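You operate a simulated robot arm through the tools that you are given. There is no shell and no other tool.

Carry out the task below with a simulated two-armed robot. There is one attempt and no reset: what you move stays moved.

TASK
Top up tank ONE to the FULL band from its drum.
Fine: push its yellow pipe down, open its drum tap, hold its fill button, shut the tap after; spill nothing.

Only the result counts: the job must be done as asked and must still hold three seconds after the hand-in. Knocking over, shifting, dropping, spilling or breaking anything else fails it.

THE ROBOT
Two 7-joint arms with fingered hands on one trunk that stands fixed in place. Base frame: the origin is at the foot of the trunk, x ahead of it, y to its left, z up. Units: mm, degrees, N and s.
The left shoulder is at [20, 269, 1197], the right one opposite. Payload 5 kg a hand.
Tool frame (each hand has its own): the origin (TCP) lies between the finger pads and is the grasp point; the fingertips stand 42 mm ahead of it; z points along the fingers, y is the line along which they close. The gripper opens to 208 mm. The gripper's body begins 119 mm behind the TCP. The gripper is a hand of 4 fingers: y runs from the thumb to the fingers, the wrist lies at [0, 0, -317] in the tool frame, and closing takes about 1.5 s.
Orientation is that of the tool frame in the base frame, as a unit quaternion [x, y, z, w]. With the fingers straight down and closing along the base's y, the tool's x points along the base's -x, its y along +y and its z along -z.

THE INTERFACE
- The arms move only by the tool send_rows. It takes "left_motion", "right_motion" or both (then of equal length, played together; a hand with none holds still); each is a list that holds one entry, the list of rows, each a list of 6 numbers: the shift along the tool's x, y, z in units of 200 mm (1.0 is 200 mm), then the turn, a rotation vector about the tool's x, y, z in units of 120 degrees (1.0 is 120 degrees). In form: [[[dx, dy, dz, wx, wy, wz], ...]]. A call has 1 to 20 rows; each row is the pose to reach, as a shift and turn from the pose commanded when the call began, along the tool's axes at that moment. "left_claw" and "right_claw" are, for a hand that has rows, the gripper command, from -1 (shut) to 1 (fully open), values between in proportion, set as the call begins (left out, the last holds). A call with a number of a shift or a turn outside -1 to 1 is refused whole. Each row takes 0.2 s and may step no farther than 50 mm and 8.6 degrees from the row before; otherwise, or with a gripper value out of range, the whole call is refused. Where a pose cannot be reached the arm comes as near as it can. A force on the tool above 60 N (or 10 N above the force at the start of the call, whichever is more), or a blocked arm, ends the call early, and 0.2 s more pass. Each finger travels about 153 mm/s and halts on what it meets, pressing with about 24 N; the grip force reading is that of the motor and also rises with nothing between the fingers. The clock runs only during rows and for 0.2 s after the last one: add rows that repeat a pose to give the fingers time. It gives the time, the measured TCP pose, the force on the tool (base axes), the opening and the grip force at its end, in the units of the frame above (readings bear some noise), with the torque about the TCP (base axes, N m) and any sound that the robot's microphone picked up.
- Cameras (640 x 400 px; columns grow to the right, rows downward): "scene" is now at [145.2, 73.5, 1470.6]; the picture's right is [0.78, -0.63, 0.00], its down [-0.33, -0.41, -0.85] and it looks along [0.54, 0.67, -0.52] (base axes); focal length 214 px, centre (320, 200). "left" rides on the left gripper at [-93, 1, -146] in its tool frame; the picture's right is [-0.01, -1.00, 0.00], its down [0.84, -0.01, -0.54] and it looks along [0.54, -0.01, 0.84] (tool axes); focal length 280 px, centre (320, 200). "right" rides on the right gripper at [93, 1, -146] in its tool frame; the picture's right is [-0.01, 1.00, 0.00], its down [-0.84, -0.01, -0.54] and it looks along [-0.54, -0.01, 0.84] (tool axes); focal length 280 px, centre (320, 200). There is no depth. A picture from a camera that has moved, and an enlarged one, comes with that camera's place and axes in the base frame and with its lens. The place of the scene camera against the robot may be out by one fixed shift of up to 25 mm in any direction.
- snapshot(camera): a new picture of that camera. The clock stands still meanwhile.
- slide_trunk(by): slides the trunk up (or, below 0, down) by that many mm; the arms and the scene camera ride with it, the base frame stays. It gives what a move gives, with no picture.
- grasp_type(shape, hand): the hand has 4 fingers and takes this shape, open, in about a second: jaw (thumb against the fingers, like two jaws); tri (thumb and two fingers); tip (a fingertip pinch); poke (one finger out to press); point (the index stretched); flat (the hand flat); cup (the hand cupped); fist (a fist). The gripper value then closes the fingers along that shape, each until it touches; the sizes above hold for jaw. It gives what a move gives, with no picture.
- pan_tilt(pan, tilt): turns the head with the scene camera to pan (to the left, within 80 degrees either way) and tilt (down, from -29 to 69), counted from straight ahead of the robot. It gives what a move gives.
- inspect(camera, box): a new picture of the part [left, top, right, bottom] of that camera's present view, enlarged. The clock stands still meanwhile.
- job_done(): hands the job in; it is judged then, once.

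Places have to be worked out from the pictures, the camera data and where the tool is seen. Open the grippers and draw the arms clear of the work before you hand the job in, unless the task says otherwise.

The tools are called after ">>>" as name(argument=value, ...) on one line, values as JSON. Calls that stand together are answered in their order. send_rows: Moves the arms, as the interface text tells. Its arguments: {"type":"object","properties":{"left_motion":{"type":"array","items":{"type":"array","items":{"type":"array","items":{"type":"number"}}}},"left_claw":{"type":"number"},"right_motion":{"type":"array","items":{"type":"array","items":{"type":"array","items":{"type":"number"}}}},"right_claw":{"type":"number"}},"required":[]} The other tools are called the same way: slide_trunk (by) slides the trunk up or down; grasp_type (shape, hand) gives the hand a shape; pan_tilt (pan, tilt) turns the head that bears the scene camera; snapshot (camera) takes a picture; inspect (camera, box) takes an enlarged picture of a part of a camera's view; job_done () hands the job in.

At the start:

```text
time_s: 0.0
left_ee_pos: [193.4, 426.3, 1403.8]
left_tool_rot: [-0.374, 0.927, 0.0, 0.0]
left_force: [0.0, 0.6, 0.0]
left_ft_torque: [0.03, 0.02, 0.0]
left_finger_gap: 207.6
left_grasp_force: 0.0
left_shape: jaw
right_ee_pos: [448.7, 129.5, 1401.5]
right_tool_rot: [-0.374, 0.928, 0.0, 0.001]
right_force: [-0.1, 0.2, 0.3]
right_ft_torque: [0.01, -0.02, -0.04]
right_finger_gap: 207.7
right_grasp_force: 0.0
right_shape: jaw
trunk travel left (down, up): [-575.0, 46.0]
head pan, tilt: [51.2, 31.3]
```

scene: 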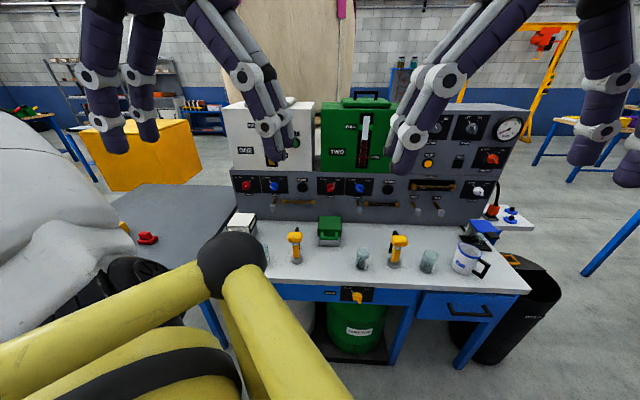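
right: 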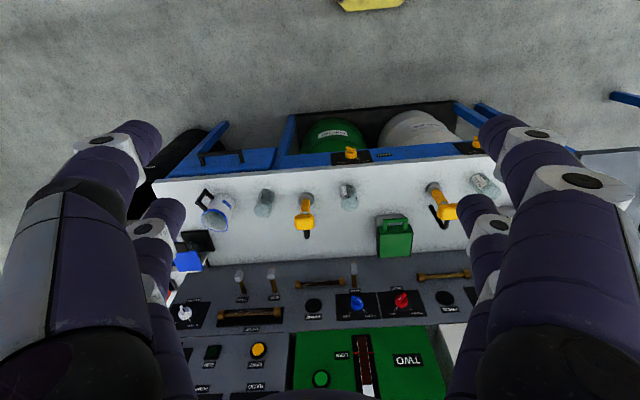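
left: 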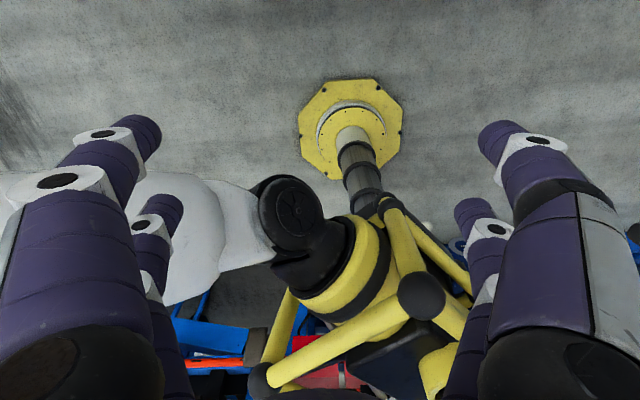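

The scene picture shows a bench with tanks ONE (white) and TWO (green), knobs, yellow pipes and drums below. I look closer at the relevant parts before I move.

>>> inspect(camera="scene", box=[210, 80, 410, 205])

>>> inspect(camera="scene", box=[200, 190, 440, 340])

>>> inspect(camera="scene", box=[380, 90, 540, 290])

>>> inspect(camera="right", box=[260, 100, 540, 275])

>>> inspect(camera="right", box=[160, 240, 480, 400])

```text
3.20 times, centred on (310, 142) of scene
camera zoom: at [145.2, 73.5, 1470.6], right [0.78, -0.63, 0.0], down [-0.33, -0.41, -0.85], along [0.54, 0.67, -0.52], focal length 686 px, centre (352, 384)
```

zoom: 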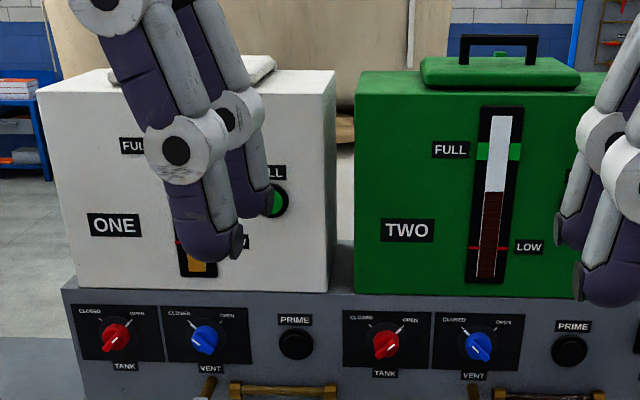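

```text
2.67 times, centred on (320, 265) of scene
camera zoom: at [145.2, 73.5, 1470.6], right [0.78, -0.63, 0.0], down [-0.33, -0.41, -0.85], along [0.54, 0.67, -0.52], focal length 572 px, centre (320, 27)
```

zoom: 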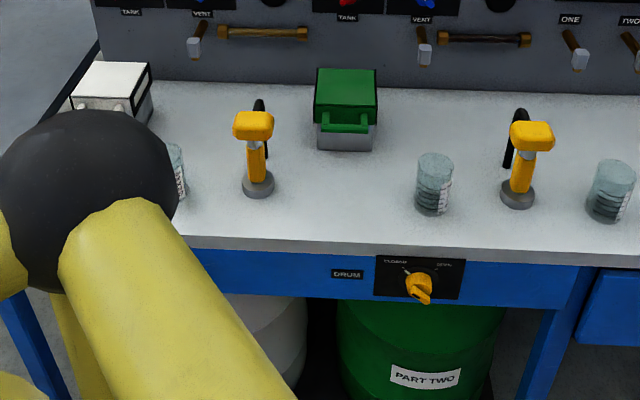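

```text
2.00 times, centred on (460, 190) of scene
camera zoom: at [145.2, 73.5, 1470.6], right [0.78, -0.63, 0.0], down [-0.33, -0.41, -0.85], along [0.54, 0.67, -0.52], focal length 429 px, centre (40, 220)
```

zoom: 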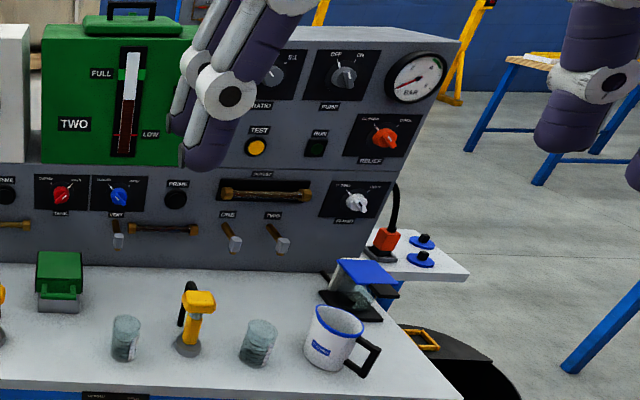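

```text
2.29 times, centred on (400, 188) of right
camera zoom: at [381.0, 65.4, 1547.0], right [-0.68, 0.73, 0.0], down [0.62, 0.58, 0.54], along [0.39, 0.37, -0.84], focal length 641 px, centre (137, 229)
```

zoom: 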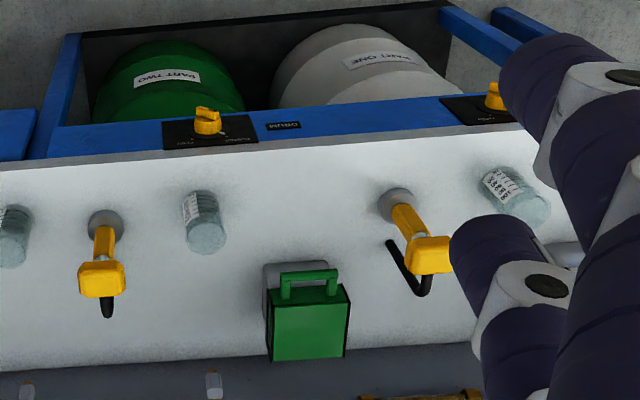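

```text
2.00 times, centred on (320, 320) of right
camera zoom: at [381.0, 65.4, 1547.0], right [-0.68, 0.73, 0.0], down [0.62, 0.58, 0.54], along [0.39, 0.37, -0.84], focal length 561 px, centre (320, -40)
```

zoom: 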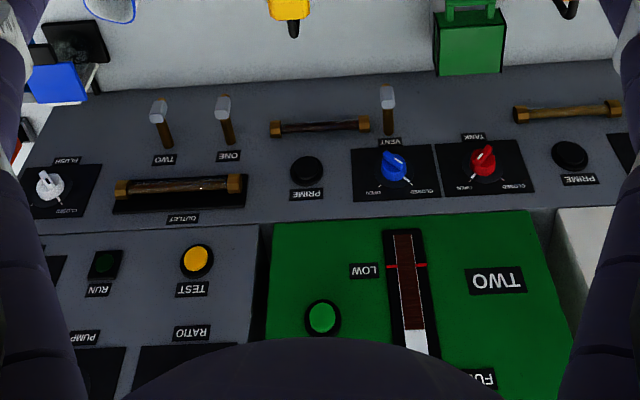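

Working from the scene and right camera rays, I judge the bench top to be at z≈814. ONE's pipe is near (460,612), its drum tap near (285,620,735) and its fill button near (631,835,1208), with the bench normal about (0.67,0.74). I pitch the left hand forward and move it out so its camera sees the tank ONE panel.

>>> send_rows(left_motion=[[[-0.1, 0.01, 0.02, 0, -0.0625, 0], [-0.2, 0.02, 0.04, 0, -0.125, 0], [-0.3, 0.03, 0.06, 0, -0.1875, 0], [-0.4, 0.04, 0.08, 0, -0.25, 0], [-0.5, 0.05, 0.1, 0, -0.3125, 0], [-0.6, 0.06, 0.12, 0, -0.375, 0], [-0.7, 0.07, 0.14, 0, -0.4375, 0], [-0.8, 0.08, 0.16, 0, -0.5, 0], [-0.9, 0.09, 0.18, 0, -0.5625, 0], [-1.0, 0.1, 0.2, 0, -0.625, 0], [-1.0, 0.1, 0.2, 0, -0.625, 0]]])

```text
time_s: 2.4
left_ee_pos: [359.6, 585.0, 1471.8]
left_tool_rot: [-0.297, 0.736, 0.228, 0.565]
left_force: [-1.0, -0.6, 0.7]
left_ft_torque: [-0.02, 0.01, -0.04]
left_finger_gap: 207.9
left_grasp_force: 0.0
left_shape: jaw
left hand out of reach, approached as far as the arm can: row 8, 9, 10, 11
right_ee_pos: [447.2, 128.9, 1402.4]
right_tool_rot: [-0.374, 0.927, 0.0, 0.0]
right_force: [-1.5, 0.1, -0.6]
right_ft_torque: [0.02, -0.09, 0.07]
right_finger_gap: 207.6
right_grasp_force: 0.1
right_shape: jaw
trunk travel left (down, up): [-575.0, 46.0]
head pan, tilt: [51.2, 31.3]
```

The arm was limited in the last rows and ended at z 1472. I check the views from here.

>>> snapshot(camera="left")

>>> snapshot(camera="scene")

```text
taken
camera left: at [275.0, 504.9, 1600.9], right [0.7, -0.72, 0.01], down [-0.52, -0.52, -0.67], along [0.49, 0.46, -0.74], focal length 280 px, centre (320, 200)
```

left: 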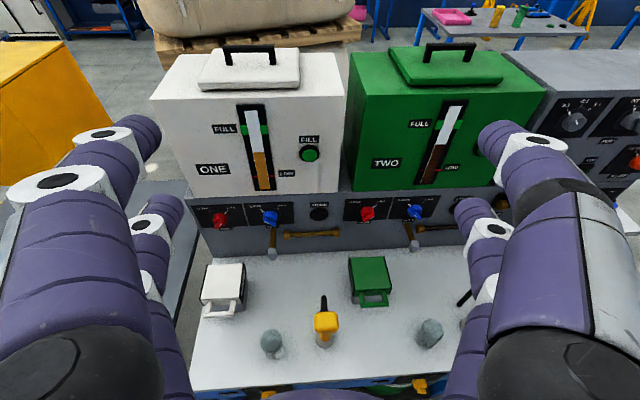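

```text
taken
camera scene: at [144.4, 73.3, 1470.7], right [0.78, -0.63, 0.0], down [-0.32, -0.4, -0.85], along [0.54, 0.67, -0.52], focal length 214 px, centre (320, 200)
```

scene: 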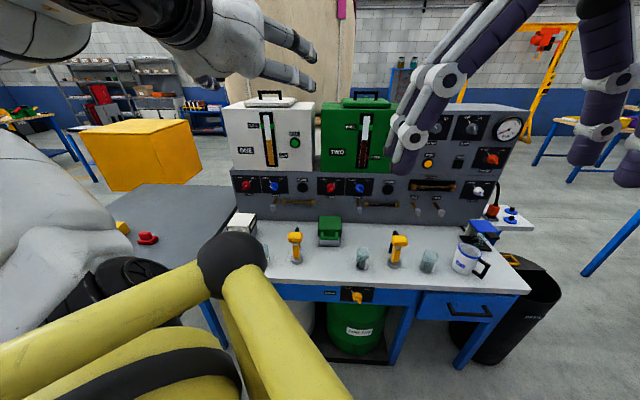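

Now tank ONE is in plain view. I enlarge the gauge, knobs, and bench items.

>>> inspect(camera="left", box=[190, 90, 350, 190])

>>> inspect(camera="left", box=[190, 190, 350, 290])

>>> inspect(camera="left", box=[190, 275, 470, 400])

>>> inspect(camera="scene", box=[225, 95, 325, 200])

```text
4.00 times, centred on (270, 140) of left
camera zoom: at [275.0, 504.9, 1600.9], right [0.7, -0.72, 0.01], down [-0.52, -0.52, -0.67], along [0.49, 0.46, -0.74], focal length 1122 px, centre (520, 440)
```

zoom: 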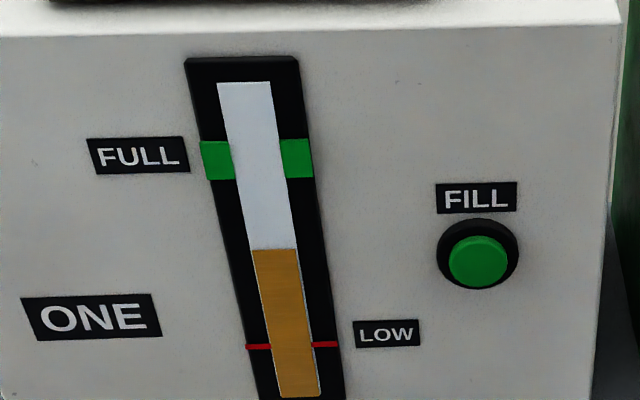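

```text
4.00 times, centred on (270, 240) of left
camera zoom: at [275.0, 504.9, 1600.9], right [0.7, -0.72, 0.01], down [-0.52, -0.52, -0.67], along [0.49, 0.46, -0.74], focal length 1122 px, centre (520, 40)
```

zoom: 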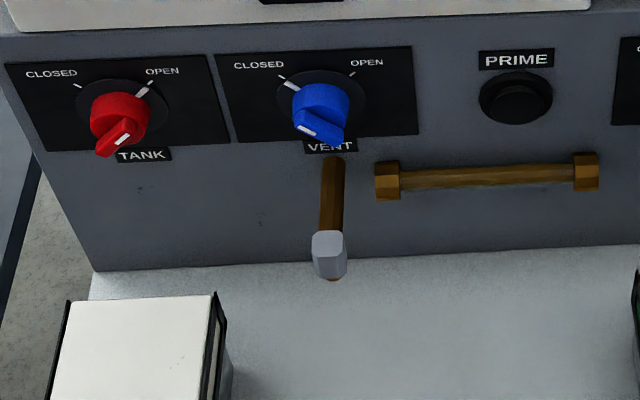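

```text
2.29 times, centred on (330, 338) of left
camera zoom: at [275.0, 504.9, 1600.9], right [0.7, -0.72, 0.01], down [-0.52, -0.52, -0.67], along [0.49, 0.46, -0.74], focal length 641 px, centre (297, -114)
```

zoom: 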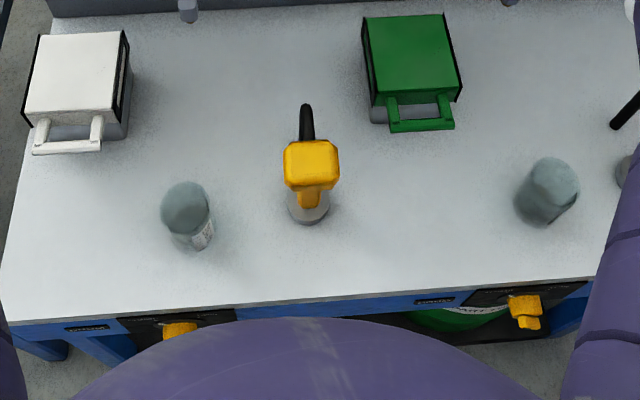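

```text
3.81 times, centred on (275, 148) of scene
camera zoom: at [144.4, 73.3, 1470.7], right [0.78, -0.63, 0.0], down [-0.32, -0.4, -0.85], along [0.54, 0.67, -0.52], focal length 817 px, centre (491, 400)
```

zoom: 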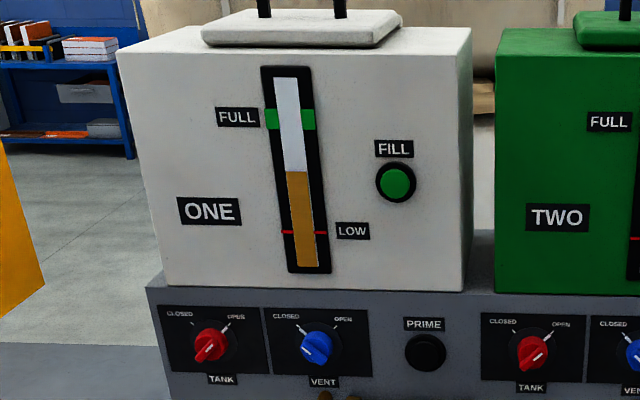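

The gauge of ONE reads about half, with the green FULL band higher up. The TANK knob is open and VENT closed, and I will leave both alone. The work sits close to the shoulder, so I slide the trunk down to unfold the arms and get a level view of the panel and taps.

>>> slide_trunk(by=-200)

```text
time_s: 4.6
left_ee_pos: [369.8, 587.0, 1266.9]
left_tool_rot: [-0.296, 0.741, 0.23, 0.557]
left_force: [-0.5, -0.6, 0.2]
left_ft_torque: [-0.01, 0.04, 0.01]
left_finger_gap: 208.0
left_grasp_force: 0.2
left_shape: jaw
right_ee_pos: [448.2, 129.1, 1201.8]
right_tool_rot: [-0.374, 0.927, 0.0, 0.001]
right_force: [-0.7, -0.2, 0.5]
right_ft_torque: [-0.01, -0.05, 0.05]
right_finger_gap: 207.8
right_grasp_force: 0.0
right_shape: jaw
trunk travel left (down, up): [-375.0, 246.0]
head pan, tilt: [51.2, 31.3]
```

The slide went clean, so I look around again from the new height.

>>> snapshot(camera="left")

>>> snapshot(camera="scene")

>>> snapshot(camera="right")

>>> inspect(camera="left", box=[220, 220, 420, 345])

```text
taken
camera left: at [287.0, 506.8, 1397.2], right [0.7, -0.72, 0.0], down [-0.53, -0.52, -0.66], along [0.48, 0.46, -0.75], focal length 280 px, centre (320, 200)
```

left: 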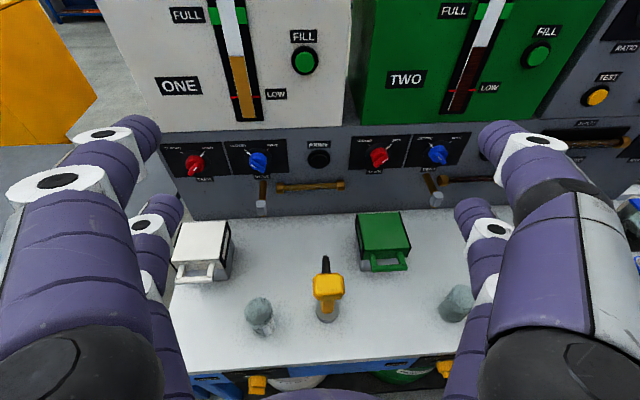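

```text
taken
camera scene: at [160.7, 73.4, 1268.2], right [0.78, -0.63, 0.0], down [-0.33, -0.41, -0.85], along [0.54, 0.67, -0.52], focal length 214 px, centre (320, 200)
```

scene: 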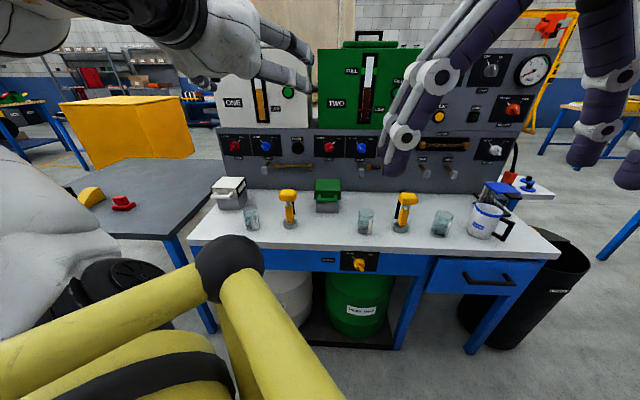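

```text
taken
camera right: at [380.5, 65.3, 1347.6], right [-0.68, 0.73, 0.0], down [0.61, 0.58, 0.54], along [0.39, 0.37, -0.84], focal length 280 px, centre (320, 200)
```

right: 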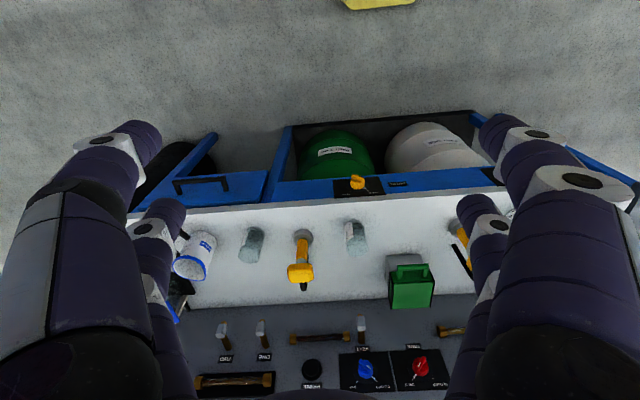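

```text
3.20 times, centred on (320, 282) of left
camera zoom: at [287.0, 506.8, 1397.2], right [0.7, -0.72, 0.0], down [-0.53, -0.52, -0.66], along [0.48, 0.46, -0.75], focal length 897 px, centre (320, -64)
```

zoom: 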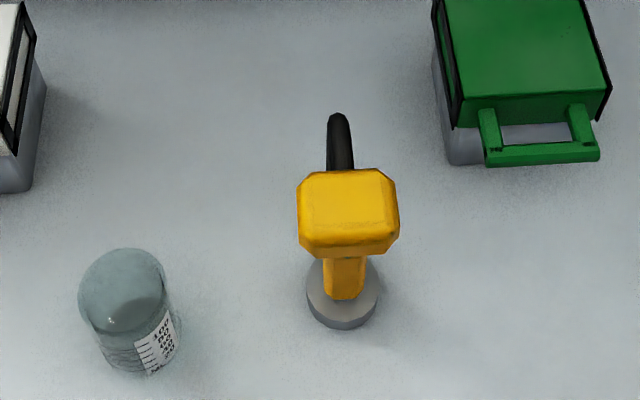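

From two left-camera views I place the FILL button of ONE at (626,870,1195), and the bench normal at about 48° yaw. The yellow pipe's cap top is near (465,652,895). Before moving I close the left jaw with a zero row, to see how the commanded pose relates to the measured one.

>>> send_rows(left_motion=[[[0, 0, 0, 0, 0, 0], [0, 0, 0, 0, 0, 0], [0, 0, 0, 0, 0, 0], [0, 0, 0, 0, 0, 0], [0, 0, 0, 0, 0, 0], [0, 0, 0, 0, 0, 0], [0, 0, 0, 0, 0, 0]]], left_claw=-1)

>>> snapshot(camera="left")

```text
time_s: 6.2
left_ee_pos: [370.9, 585.4, 1266.4]
left_tool_rot: [-0.295, 0.742, 0.229, 0.557]
left_force: [-0.2, 0.5, 0.4]
left_ft_torque: [-0.02, -0.01, 0.01]
left_finger_gap: 0.0
left_grasp_force: 24.0
left_shape: jaw
right_ee_pos: [448.8, 128.3, 1200.7]
right_tool_rot: [-0.374, 0.928, 0.0, 0.0]
right_force: [0.6, 0.5, 0.2]
right_ft_torque: [-0.03, 0.0, -0.04]
right_finger_gap: 207.7
right_grasp_force: 0.2
right_shape: jaw
trunk travel left (down, up): [-375.0, 246.0]
head pan, tilt: [51.2, 31.3]
```

```text
taken
camera left: at [287.4, 506.9, 1396.8], right [0.7, -0.72, 0.0], down [-0.54, -0.52, -0.66], along [0.48, 0.46, -0.75], focal length 280 px, centre (320, 200)
```

left: 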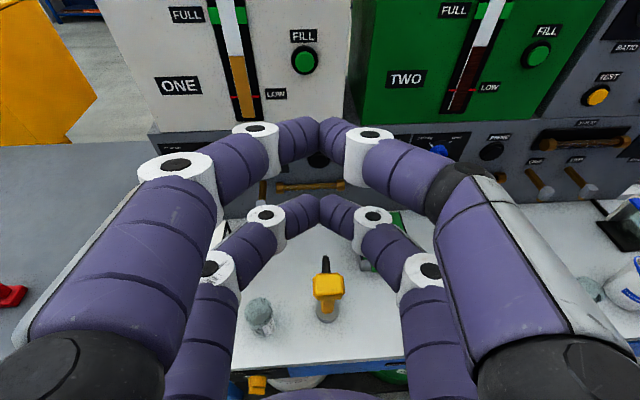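

The jaw closes as two finger pairs about ±30 mm apart along tool x, so the axis itself would miss a small cap. I try the poke shape and look at where the pressing finger sits.

>>> grasp_type(shape="poke", hand="left")

>>> snapshot(camera="left")

>>> snapshot(camera="scene")

```text
time_s: 7.1
left_ee_pos: [370.8, 586.4, 1265.3]
left_tool_rot: [-0.296, 0.741, 0.23, 0.557]
left_force: [-0.1, 0.2, -0.6]
left_ft_torque: [-0.03, 0.0, 0.0]
left_finger_gap: 0.0
left_grasp_force: 0.1
left_shape: poke
right_ee_pos: [449.4, 129.6, 1201.8]
right_tool_rot: [-0.374, 0.927, 0.0, 0.0]
right_force: [0.3, 0.3, 0.2]
right_ft_torque: [-0.01, 0.02, 0.02]
right_finger_gap: 207.8
right_grasp_force: 0.1
right_shape: jaw
trunk travel left (down, up): [-375.0, 246.0]
head pan, tilt: [51.2, 31.3]
```

```text
taken
camera left: at [287.4, 506.8, 1396.8], right [0.7, -0.72, 0.0], down [-0.54, -0.52, -0.66], along [0.48, 0.46, -0.75], focal length 280 px, centre (320, 200)
```

left: 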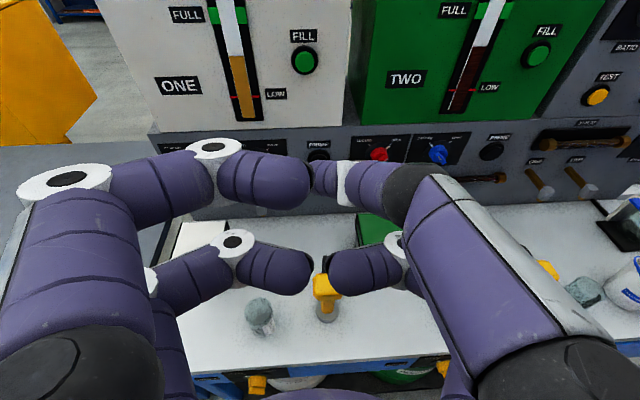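

```text
taken
camera scene: at [161.1, 73.4, 1268.0], right [0.78, -0.63, 0.0], down [-0.33, -0.41, -0.85], along [0.54, 0.67, -0.52], focal length 214 px, centre (320, 200)
```

scene: 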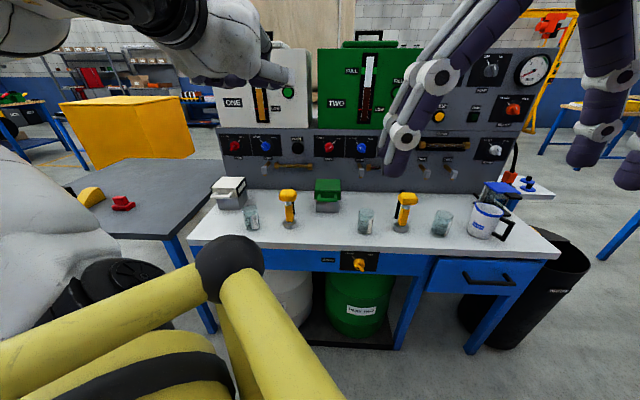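

I can't yet make out which finger does the poking. I send the close command in this shape and look again.

>>> send_rows(left_motion=[[[0, 0, 0, 0, 0, 0], [0, 0, 0, 0, 0, 0], [0, 0, 0, 0, 0, 0], [0, 0, 0, 0, 0, 0], [0, 0, 0, 0, 0, 0], [0, 0, 0, 0, 0, 0]]], left_claw=-1)

>>> snapshot(camera="left")

>>> inspect(camera="scene", box=[130, 20, 330, 145])

```text
time_s: 8.5
left_ee_pos: [371.2, 587.0, 1266.1]
left_tool_rot: [-0.296, 0.741, 0.23, 0.557]
left_force: [0.0, 0.4, 0.7]
left_ft_torque: [0.0, 0.03, 0.01]
left_finger_gap: 0.0
left_grasp_force: 0.0
left_shape: poke
right_ee_pos: [448.9, 129.2, 1201.3]
right_tool_rot: [-0.374, 0.927, 0.0, 0.0]
right_force: [-0.8, -0.4, -0.5]
right_ft_torque: [0.03, 0.03, 0.0]
right_finger_gap: 207.6
right_grasp_force: 0.0
right_shape: jaw
trunk travel left (down, up): [-375.0, 246.0]
head pan, tilt: [51.2, 31.3]
```

```text
taken
camera left: at [287.4, 506.9, 1396.8], right [0.7, -0.72, 0.0], down [-0.54, -0.52, -0.66], along [0.48, 0.46, -0.75], focal length 280 px, centre (320, 200)
```

left: 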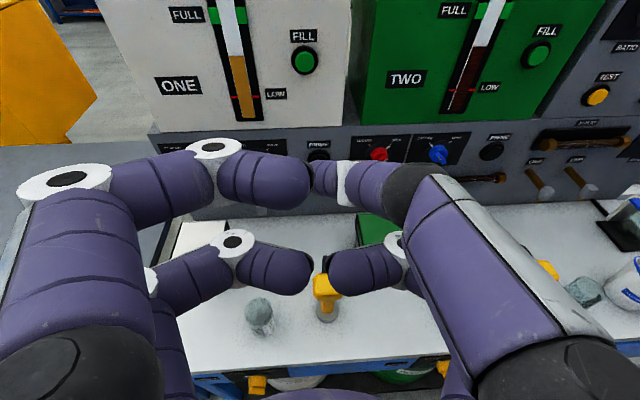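

```text
3.20 times, centred on (230, 82) of scene
camera zoom: at [161.1, 73.5, 1268.0], right [0.78, -0.63, 0.0], down [-0.33, -0.41, -0.85], along [0.54, 0.67, -0.52], focal length 686 px, centre (608, 576)
```

zoom: 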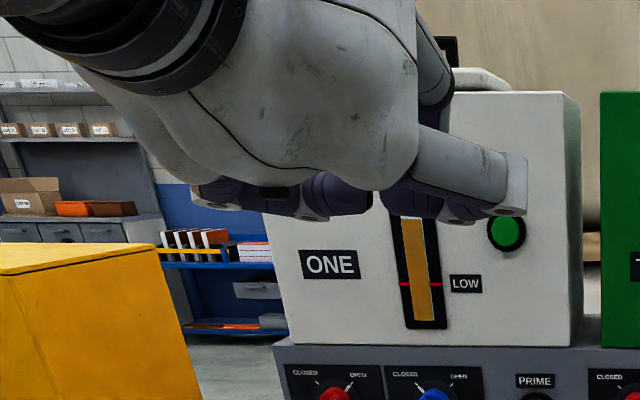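

The poke geometry isn't clear from here. I try the point shape for comparison.

>>> grasp_type(shape="point", hand="left")

>>> snapshot(camera="left")

>>> inspect(camera="scene", box=[130, 20, 330, 145])

```text
time_s: 9.4
left_ee_pos: [369.4, 586.1, 1265.9]
left_tool_rot: [-0.295, 0.741, 0.229, 0.557]
left_force: [0.4, 0.0, -0.3]
left_ft_torque: [0.0, -0.02, -0.01]
left_finger_gap: 201.6
left_grasp_force: 0.1
left_shape: point
right_ee_pos: [449.3, 129.6, 1203.0]
right_tool_rot: [-0.373, 0.928, 0.0, 0.001]
right_force: [0.2, 0.1, 0.3]
right_ft_torque: [-0.02, 0.02, 0.0]
right_finger_gap: 207.7
right_grasp_force: 0.1
right_shape: jaw
trunk travel left (down, up): [-375.0, 246.0]
head pan, tilt: [51.2, 31.3]
```

```text
taken
camera left: at [287.4, 506.8, 1396.8], right [0.7, -0.72, 0.0], down [-0.54, -0.52, -0.66], along [0.48, 0.46, -0.75], focal length 280 px, centre (320, 200)
```

left: 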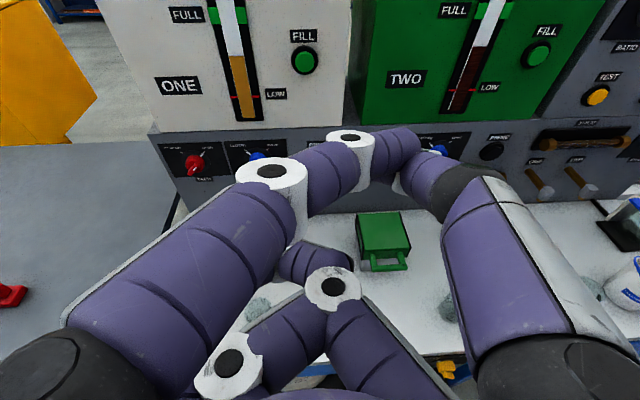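

```text
3.20 times, centred on (230, 82) of scene
camera zoom: at [161.0, 73.4, 1268.0], right [0.78, -0.63, 0.0], down [-0.33, -0.41, -0.85], along [0.54, 0.67, -0.52], focal length 686 px, centre (608, 576)
```

zoom: 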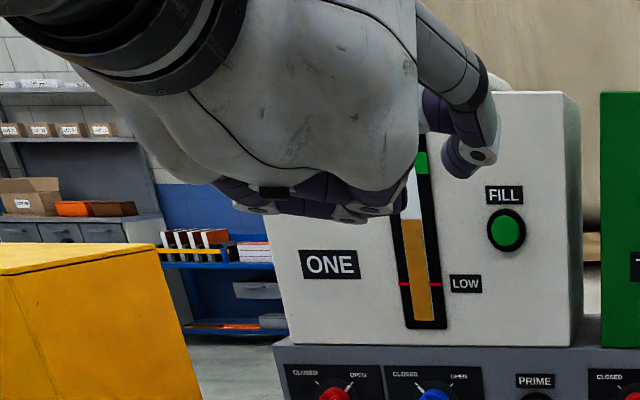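

Point isn't clean either. I try the tip shape, closed.

>>> grasp_type(shape="tip", hand="left")

>>> send_rows(left_motion=[[[0, 0, 0, 0, 0, 0], [0, 0, 0, 0, 0, 0], [0, 0, 0, 0, 0, 0], [0, 0, 0, 0, 0, 0], [0, 0, 0, 0, 0, 0], [0, 0, 0, 0, 0, 0], [0, 0, 0, 0, 0, 0]]], left_claw=-1)

>>> snapshot(camera="left")

>>> inspect(camera="scene", box=[130, 20, 330, 145])

```text
time_s: 10.3
left_ee_pos: [369.7, 587.8, 1266.2]
left_tool_rot: [-0.296, 0.741, 0.23, 0.557]
left_force: [0.4, 0.7, 0.7]
left_ft_torque: [0.0, 0.01, -0.01]
left_finger_gap: 207.9
left_grasp_force: 0.0
left_shape: tip
right_ee_pos: [449.6, 128.6, 1201.9]
right_tool_rot: [-0.373, 0.928, 0.0, 0.0]
right_force: [-0.5, -0.1, 0.6]
right_ft_torque: [0.0, 0.03, -0.01]
right_finger_gap: 207.9
right_grasp_force: 0.2
right_shape: jaw
trunk travel left (down, up): [-375.0, 246.0]
head pan, tilt: [51.2, 31.3]
```

```text
time_s: 11.9
left_ee_pos: [368.6, 586.4, 1266.2]
left_tool_rot: [-0.296, 0.741, 0.23, 0.557]
left_force: [0.2, -0.2, 0.2]
left_ft_torque: [0.0, 0.02, 0.03]
left_finger_gap: 0.1
left_grasp_force: 24.2
left_shape: tip
right_ee_pos: [450.3, 129.3, 1201.9]
right_tool_rot: [-0.374, 0.928, -0.001, 0.0]
right_force: [0.6, 0.2, 0.6]
right_ft_torque: [-0.02, 0.01, 0.03]
right_finger_gap: 207.8
right_grasp_force: 0.1
right_shape: jaw
trunk travel left (down, up): [-375.0, 246.0]
head pan, tilt: [51.2, 31.3]
```

```text
taken
camera left: at [287.4, 506.8, 1396.8], right [0.7, -0.72, 0.0], down [-0.54, -0.52, -0.66], along [0.48, 0.46, -0.75], focal length 280 px, centre (320, 200)
```

left: 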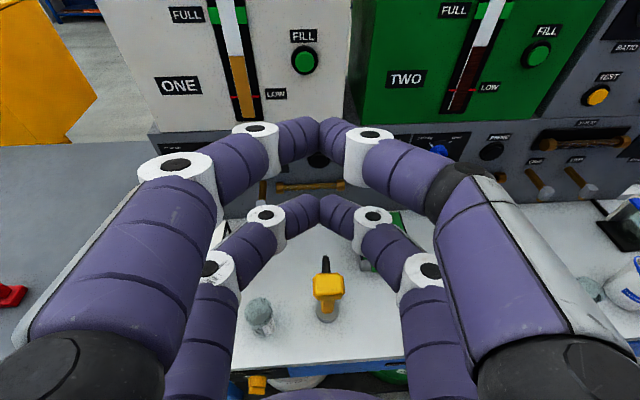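

```text
3.20 times, centred on (230, 82) of scene
camera zoom: at [161.1, 73.5, 1268.0], right [0.78, -0.63, 0.0], down [-0.33, -0.41, -0.85], along [0.54, 0.67, -0.52], focal length 686 px, centre (608, 576)
```

zoom: 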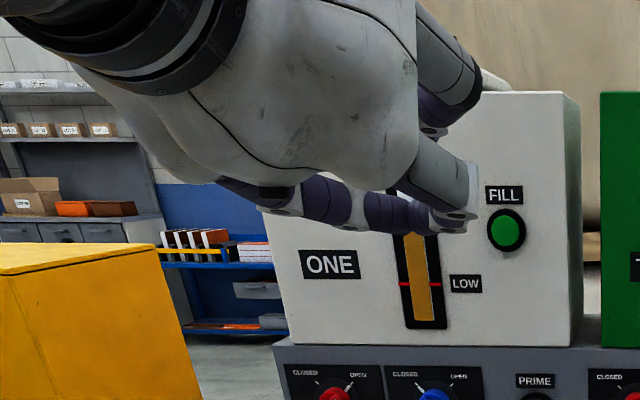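

Tip and jaw give the same known closed geometry, two fingertip pairs at tool x ≈ ±30, so I will press with just the front pair. I take the left hand to point down, with its front pair above ONE's pipe cap and high up (TCP z 1050).

>>> send_rows(left_motion=[[[0.093, -0.0115, 0.067, 0, 0.0617, 0], [0.186, -0.023, 0.135, 0, 0.1235, 0], [0.279, -0.0345, 0.202, 0, 0.1852, 0], [0.372, -0.046, 0.269, 0, 0.247, 0], [0.465, -0.0575, 0.337, 0, 0.3087, 0], [0.558, -0.069, 0.404, 0, 0.3705, 0], [0.651, -0.08, 0.471, 0, 0.4322, 0], [0.744, -0.092, 0.539, 0, 0.494, 0], [0.837, -0.1035, 0.606, 0, 0.5557, 0], [0.93, -0.115, 0.6735, 0, 0.6175, 0], [0.93, -0.115, 0.6735, 0, 0.6175, 0]]], left_claw=-1)

>>> snapshot(camera="left")

>>> snapshot(camera="scene")

```text
time_s: 14.3
left_ee_pos: [441.7, 626.0, 1050.1]
left_tool_rot: [-0.375, 0.927, 0.005, -0.002]
left_force: [0.7, 0.5, 0.0]
left_ft_torque: [0.02, 0.02, 0.0]
left_finger_gap: 0.0
left_grasp_force: 23.9
left_shape: tip
right_ee_pos: [449.1, 128.8, 1201.4]
right_tool_rot: [-0.374, 0.927, 0.0, 0.0]
right_force: [0.6, -1.1, -0.5]
right_ft_torque: [0.02, -0.03, 0.01]
right_finger_gap: 207.9
right_grasp_force: 0.1
right_shape: jaw
trunk travel left (down, up): [-375.0, 246.0]
head pan, tilt: [51.2, 31.3]
```

```text
taken
camera left: at [508.9, 691.6, 1197.4], right [0.7, -0.71, -0.01], down [-0.59, -0.6, 0.54], along [-0.39, -0.37, -0.84], focal length 280 px, centre (320, 200)
```

left: 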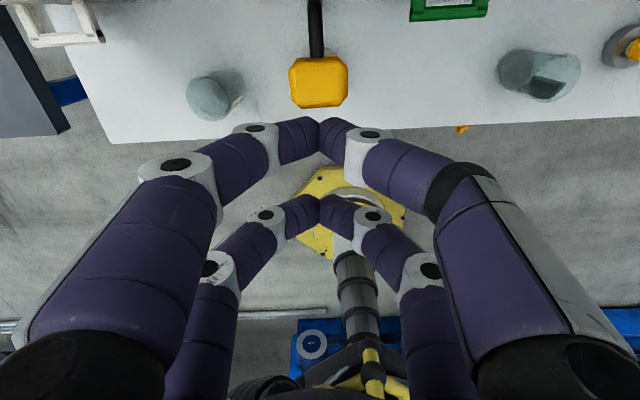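

```text
taken
camera scene: at [160.9, 73.3, 1268.2], right [0.78, -0.63, 0.0], down [-0.33, -0.4, -0.85], along [0.54, 0.67, -0.52], focal length 214 px, centre (320, 200)
```

scene: 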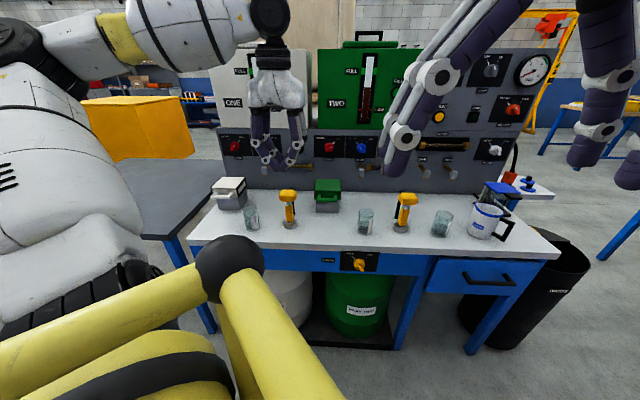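

The cap top works out at about (467,658,888), and the front fingertip pair is at about (465,649,1008). I shift slightly and descend to about 20 mm above the cap, then look.

>>> send_rows(left_motion=[[[-0.04, 0.03, 0.0, 0, 0, 0], [-0.04, 0.03, 0.1, 0, 0, 0], [-0.04, 0.03, 0.2, 0, 0, 0], [-0.04, 0.03, 0.3, 0, 0, 0], [-0.04, 0.03, 0.4, 0, 0, 0], [-0.04, 0.03, 0.48, 0, 0, 0], [-0.04, 0.03, 0.48, 0, 0, 0]]])

>>> snapshot(camera="left")

>>> inspect(camera="scene", box=[210, 130, 370, 230])

```text
time_s: 15.9
left_ee_pos: [442.6, 637.0, 953.8]
left_tool_rot: [-0.374, 0.927, 0.004, -0.002]
left_force: [-0.3, -0.9, 0.5]
left_ft_torque: [-0.06, 0.0, 0.01]
left_finger_gap: 0.0
left_grasp_force: 23.5
left_shape: tip
right_ee_pos: [449.2, 128.8, 1201.9]
right_tool_rot: [-0.374, 0.927, 0.0, 0.0]
right_force: [0.3, -0.4, 0.4]
right_ft_torque: [-0.03, 0.04, 0.01]
right_finger_gap: 207.7
right_grasp_force: 0.1
right_shape: jaw
trunk travel left (down, up): [-375.0, 246.0]
head pan, tilt: [51.2, 31.3]
```

```text
taken
camera left: at [509.5, 702.2, 1101.7], right [0.7, -0.71, -0.01], down [-0.59, -0.6, 0.54], along [-0.39, -0.37, -0.84], focal length 280 px, centre (320, 200)
```

left: 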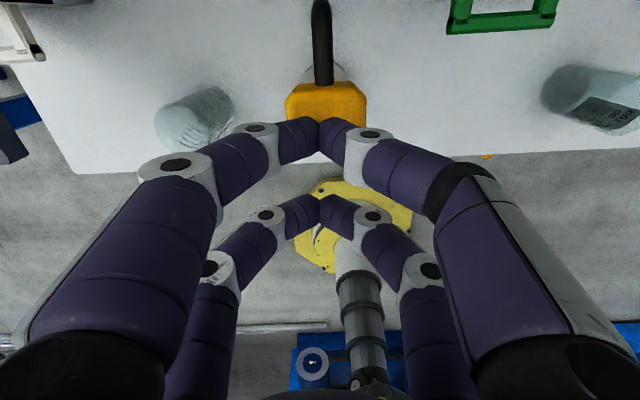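

```text
4.00 times, centred on (290, 180) of scene
camera zoom: at [161.1, 73.5, 1268.0], right [0.78, -0.63, 0.0], down [-0.33, -0.41, -0.85], along [0.54, 0.67, -0.52], focal length 858 px, centre (440, 280)
```

zoom: 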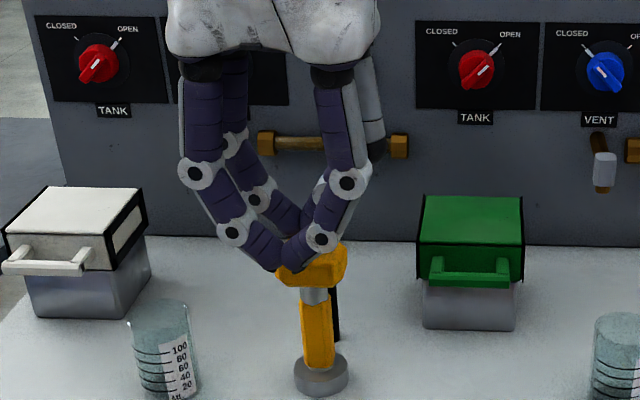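

The fingers sit just above the cap, which is a plunger on a steel stem in a yellow sleeve. I press down in 4 mm steps and watch the force.

>>> send_rows(left_motion=[[[0, -0.02, 0.03, 0, 0, 0], [0, -0.02, 0.06, 0, 0, 0], [0, -0.02, 0.08, 0, 0, 0], [0, -0.02, 0.1, 0, 0, 0], [0, -0.02, 0.12, 0, 0, 0], [0, -0.02, 0.14, 0, 0, 0], [0, -0.02, 0.16, 0, 0, 0], [0, -0.02, 0.18, 0, 0, 0]]])

>>> snapshot(camera="left")

>>> inspect(camera="scene", box=[210, 130, 370, 230])

```text
time_s: 17.7
left_ee_pos: [444.4, 633.2, 918.0]
left_tool_rot: [-0.375, 0.927, 0.004, -0.003]
left_force: [1.2, 0.7, 4.3]
left_ft_torque: [0.08, -0.15, 0.0]
left_finger_gap: 0.1
left_grasp_force: 24.1
left_shape: tip
right_ee_pos: [449.0, 129.7, 1202.2]
right_tool_rot: [-0.374, 0.928, -0.001, -0.001]
right_force: [0.2, 0.0, -1.0]
right_ft_torque: [0.03, 0.01, 0.02]
right_finger_gap: 207.6
right_grasp_force: 0.1
right_shape: jaw
trunk travel left (down, up): [-375.0, 246.0]
head pan, tilt: [51.2, 31.3]
```

```text
taken
camera left: at [511.3, 698.6, 1064.5], right [0.7, -0.71, -0.01], down [-0.59, -0.6, 0.54], along [-0.39, -0.37, -0.84], focal length 280 px, centre (320, 200)
```

left: 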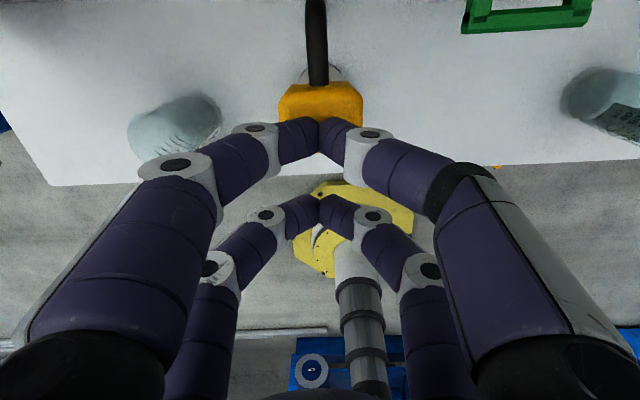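

```text
4.00 times, centred on (290, 180) of scene
camera zoom: at [161.0, 73.3, 1267.9], right [0.78, -0.63, 0.0], down [-0.33, -0.41, -0.85], along [0.54, 0.67, -0.52], focal length 858 px, centre (440, 280)
```

zoom: 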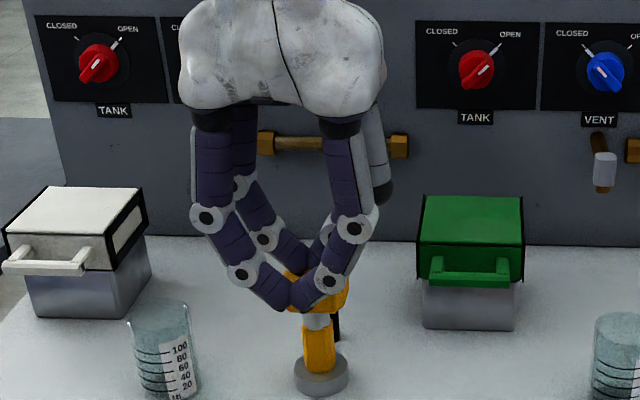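

Contact is made with only 4 N, and the yellow pipe is sliding down into its flange. I keep going in small steps until it stops.

>>> send_rows(left_motion=[[[0, 0, 0.02, 0, 0, 0], [0, 0, 0.04, 0, 0, 0], [0, 0, 0.06, 0, 0, 0], [0, 0, 0.08, 0, 0, 0], [0, 0, 0.1, 0, 0, 0], [0, 0, 0.12, 0, 0, 0], [0, 0, 0.14, 0, 0, 0], [0, 0, 0.16, 0, 0, 0]]])

>>> inspect(camera="scene", box=[210, 130, 370, 230])

```text
time_s: 19.5
left_ee_pos: [443.5, 633.7, 885.7]
left_tool_rot: [-0.374, 0.927, 0.004, -0.002]
left_force: [-0.6, 0.7, 1.0]
left_ft_torque: [0.0, -0.01, 0.02]
left_finger_gap: 0.0
left_grasp_force: 24.3
left_shape: tip
right_ee_pos: [448.5, 129.0, 1201.1]
right_tool_rot: [-0.374, 0.927, 0.0, 0.0]
right_force: [-0.2, 0.6, 0.0]
right_ft_torque: [-0.03, 0.0, 0.0]
right_finger_gap: 207.9
right_grasp_force: 0.1
right_shape: jaw
trunk travel left (down, up): [-375.0, 246.0]
head pan, tilt: [51.2, 31.3]
```

```text
4.00 times, centred on (290, 180) of scene
camera zoom: at [161.1, 73.5, 1267.9], right [0.78, -0.63, 0.0], down [-0.33, -0.41, -0.85], along [0.54, 0.67, -0.52], focal length 858 px, centre (440, 280)
```

zoom: 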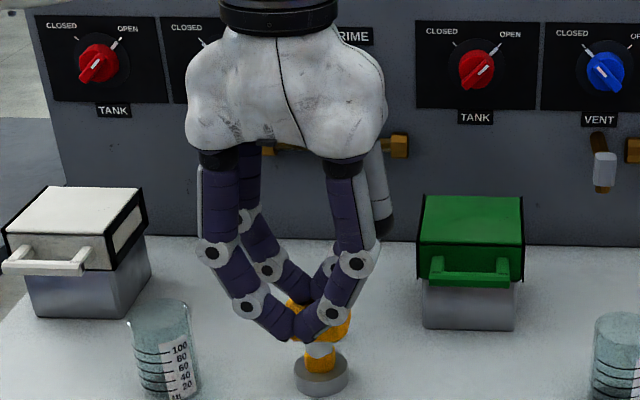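

The pipe is most of the way down with no resistance yet. I continue toward its stop.

>>> send_rows(left_motion=[[[0, 0, 0.02, 0, 0, 0], [0, 0, 0.04, 0, 0, 0], [0, 0, 0.06, 0, 0, 0], [0, 0, 0.08, 0, 0, 0], [0, 0, 0.1, 0, 0, 0]]])

>>> inspect(camera="scene", box=[210, 130, 370, 230])

>>> snapshot(camera="left")

```text
time_s: 20.7
left_ee_pos: [444.4, 634.8, 865.7]
left_tool_rot: [-0.374, 0.927, 0.005, -0.001]
left_force: [0.3, 0.3, 1.4]
left_ft_torque: [0.0, -0.02, 0.03]
left_finger_gap: 0.0
left_grasp_force: 23.9
left_shape: tip
right_ee_pos: [449.1, 129.1, 1200.7]
right_tool_rot: [-0.374, 0.928, -0.001, 0.0]
right_force: [0.7, 0.6, 1.1]
right_ft_torque: [0.02, 0.04, 0.0]
right_finger_gap: 207.9
right_grasp_force: 0.1
right_shape: jaw
trunk travel left (down, up): [-375.0, 246.0]
head pan, tilt: [51.2, 31.3]
```

```text
4.00 times, centred on (290, 180) of scene
camera zoom: at [161.1, 73.5, 1267.9], right [0.78, -0.63, 0.0], down [-0.33, -0.41, -0.85], along [0.54, 0.67, -0.52], focal length 858 px, centre (440, 280)
```

zoom: 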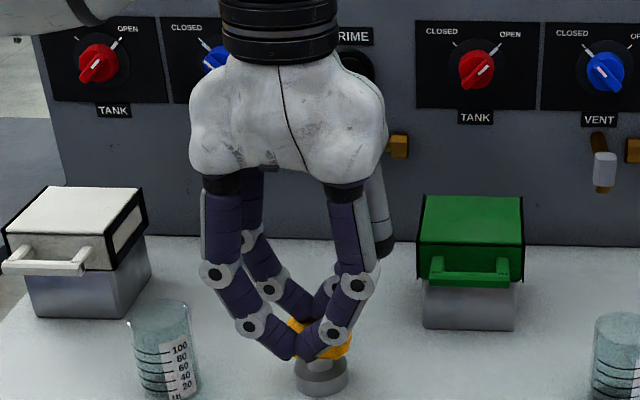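

```text
taken
camera left: at [511.6, 699.6, 1013.2], right [0.7, -0.71, -0.01], down [-0.59, -0.6, 0.54], along [-0.39, -0.37, -0.84], focal length 280 px, centre (320, 200)
```

left: 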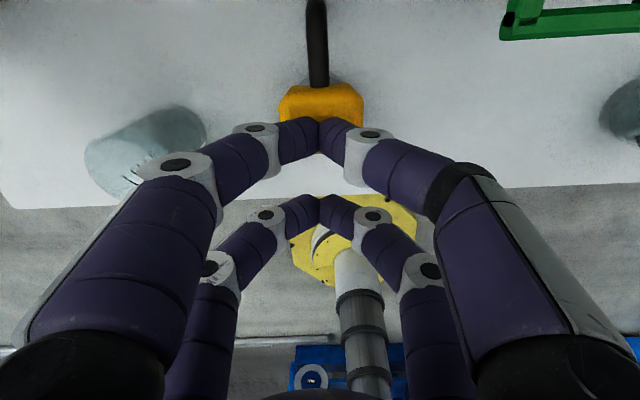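

The yellow sleeve has vanished into the flange and only the steel collar is left. The beaker is still clear of the fingers, so I press on to the stop.

>>> send_rows(left_motion=[[[0, 0, 0.02, 0, 0, 0], [0, 0, 0.04, 0, 0, 0], [0, 0, 0.06, 0, 0, 0], [0, 0, 0.08, 0, 0, 0], [0, 0, 0.1, 0, 0, 0]]])

>>> inspect(camera="scene", box=[210, 130, 370, 230])

```text
time_s: 21.7
left_ee_pos: [444.9, 635.3, 858.2]
left_tool_rot: [-0.374, 0.927, 0.004, 0.006]
left_force: [-2.4, -4.9, 31.2]
left_ft_torque: [0.28, -0.68, -0.08]
left_finger_gap: 0.1
left_grasp_force: 23.7
left_shape: tip
right_ee_pos: [449.2, 128.9, 1202.3]
right_tool_rot: [-0.374, 0.927, 0.001, 0.001]
right_force: [0.4, 0.4, -0.4]
right_ft_torque: [-0.09, 0.01, 0.01]
right_finger_gap: 207.9
right_grasp_force: 0.0
right_shape: jaw
trunk travel left (down, up): [-375.0, 246.0]
head pan, tilt: [51.2, 31.3]
stopped in row 5 (left hand): the force on the tool passed its limit at 65 N (the readings are from after the stop); the commanded pose is now the measured one
```

```text
4.00 times, centred on (290, 180) of scene
camera zoom: at [160.1, 72.4, 1268.1], right [0.78, -0.63, 0.0], down [-0.32, -0.4, -0.85], along [0.54, 0.67, -0.52], focal length 858 px, centre (440, 280)
```

zoom: 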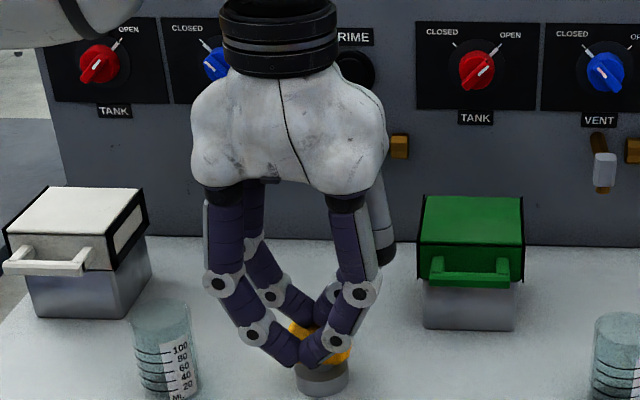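

The pipe hit its stop (65 N) after about 70 mm of travel. I lift the hand straight up and check that it stays down.

>>> send_rows(left_motion=[[[0, 0, -0.05, 0, 0, 0], [0, 0, -0.15, 0, 0, 0], [0, 0, -0.3, 0, 0, 0], [0, 0, -0.5, 0, 0, 0], [0, 0, -0.7, 0, 0, 0], [0, 0, -0.9, 0, 0, 0]]])

>>> inspect(camera="scene", box=[210, 130, 370, 230])

>>> snapshot(camera="left")

```text
time_s: 23.1
left_ee_pos: [444.6, 633.1, 1036.6]
left_tool_rot: [-0.375, 0.927, 0.005, 0.003]
left_force: [-0.8, -0.1, 0.7]
left_ft_torque: [0.04, -0.03, -0.01]
left_finger_gap: 0.0
left_grasp_force: 24.2
left_shape: tip
right_ee_pos: [447.6, 129.5, 1202.8]
right_tool_rot: [-0.373, 0.928, 0.0, 0.001]
right_force: [-0.3, 0.2, 0.8]
right_ft_torque: [0.1, -0.04, 0.02]
right_finger_gap: 207.8
right_grasp_force: 0.0
right_shape: jaw
trunk travel left (down, up): [-375.0, 246.0]
head pan, tilt: [51.2, 31.3]
```

```text
4.00 times, centred on (290, 180) of scene
camera zoom: at [160.7, 72.9, 1268.2], right [0.78, -0.63, 0.0], down [-0.33, -0.4, -0.85], along [0.54, 0.67, -0.52], focal length 858 px, centre (440, 280)
```

zoom: 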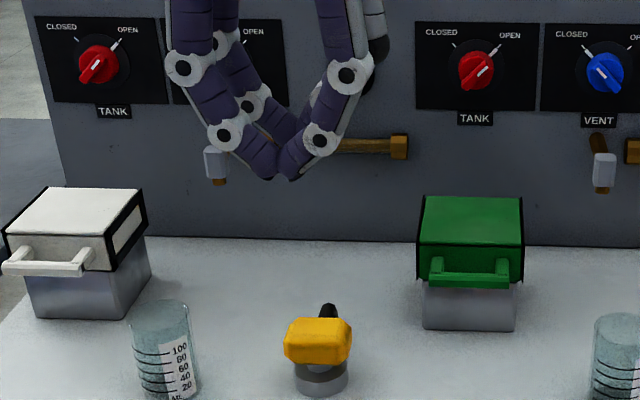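

```text
taken
camera left: at [510.6, 697.1, 1185.3], right [0.7, -0.71, -0.01], down [-0.6, -0.6, 0.53], along [-0.38, -0.37, -0.85], focal length 280 px, centre (320, 200)
```

left: 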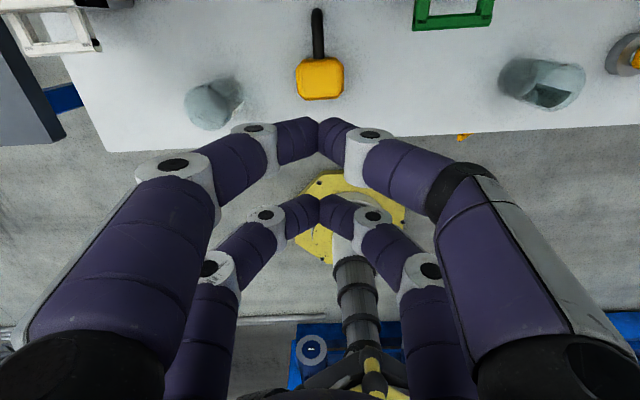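

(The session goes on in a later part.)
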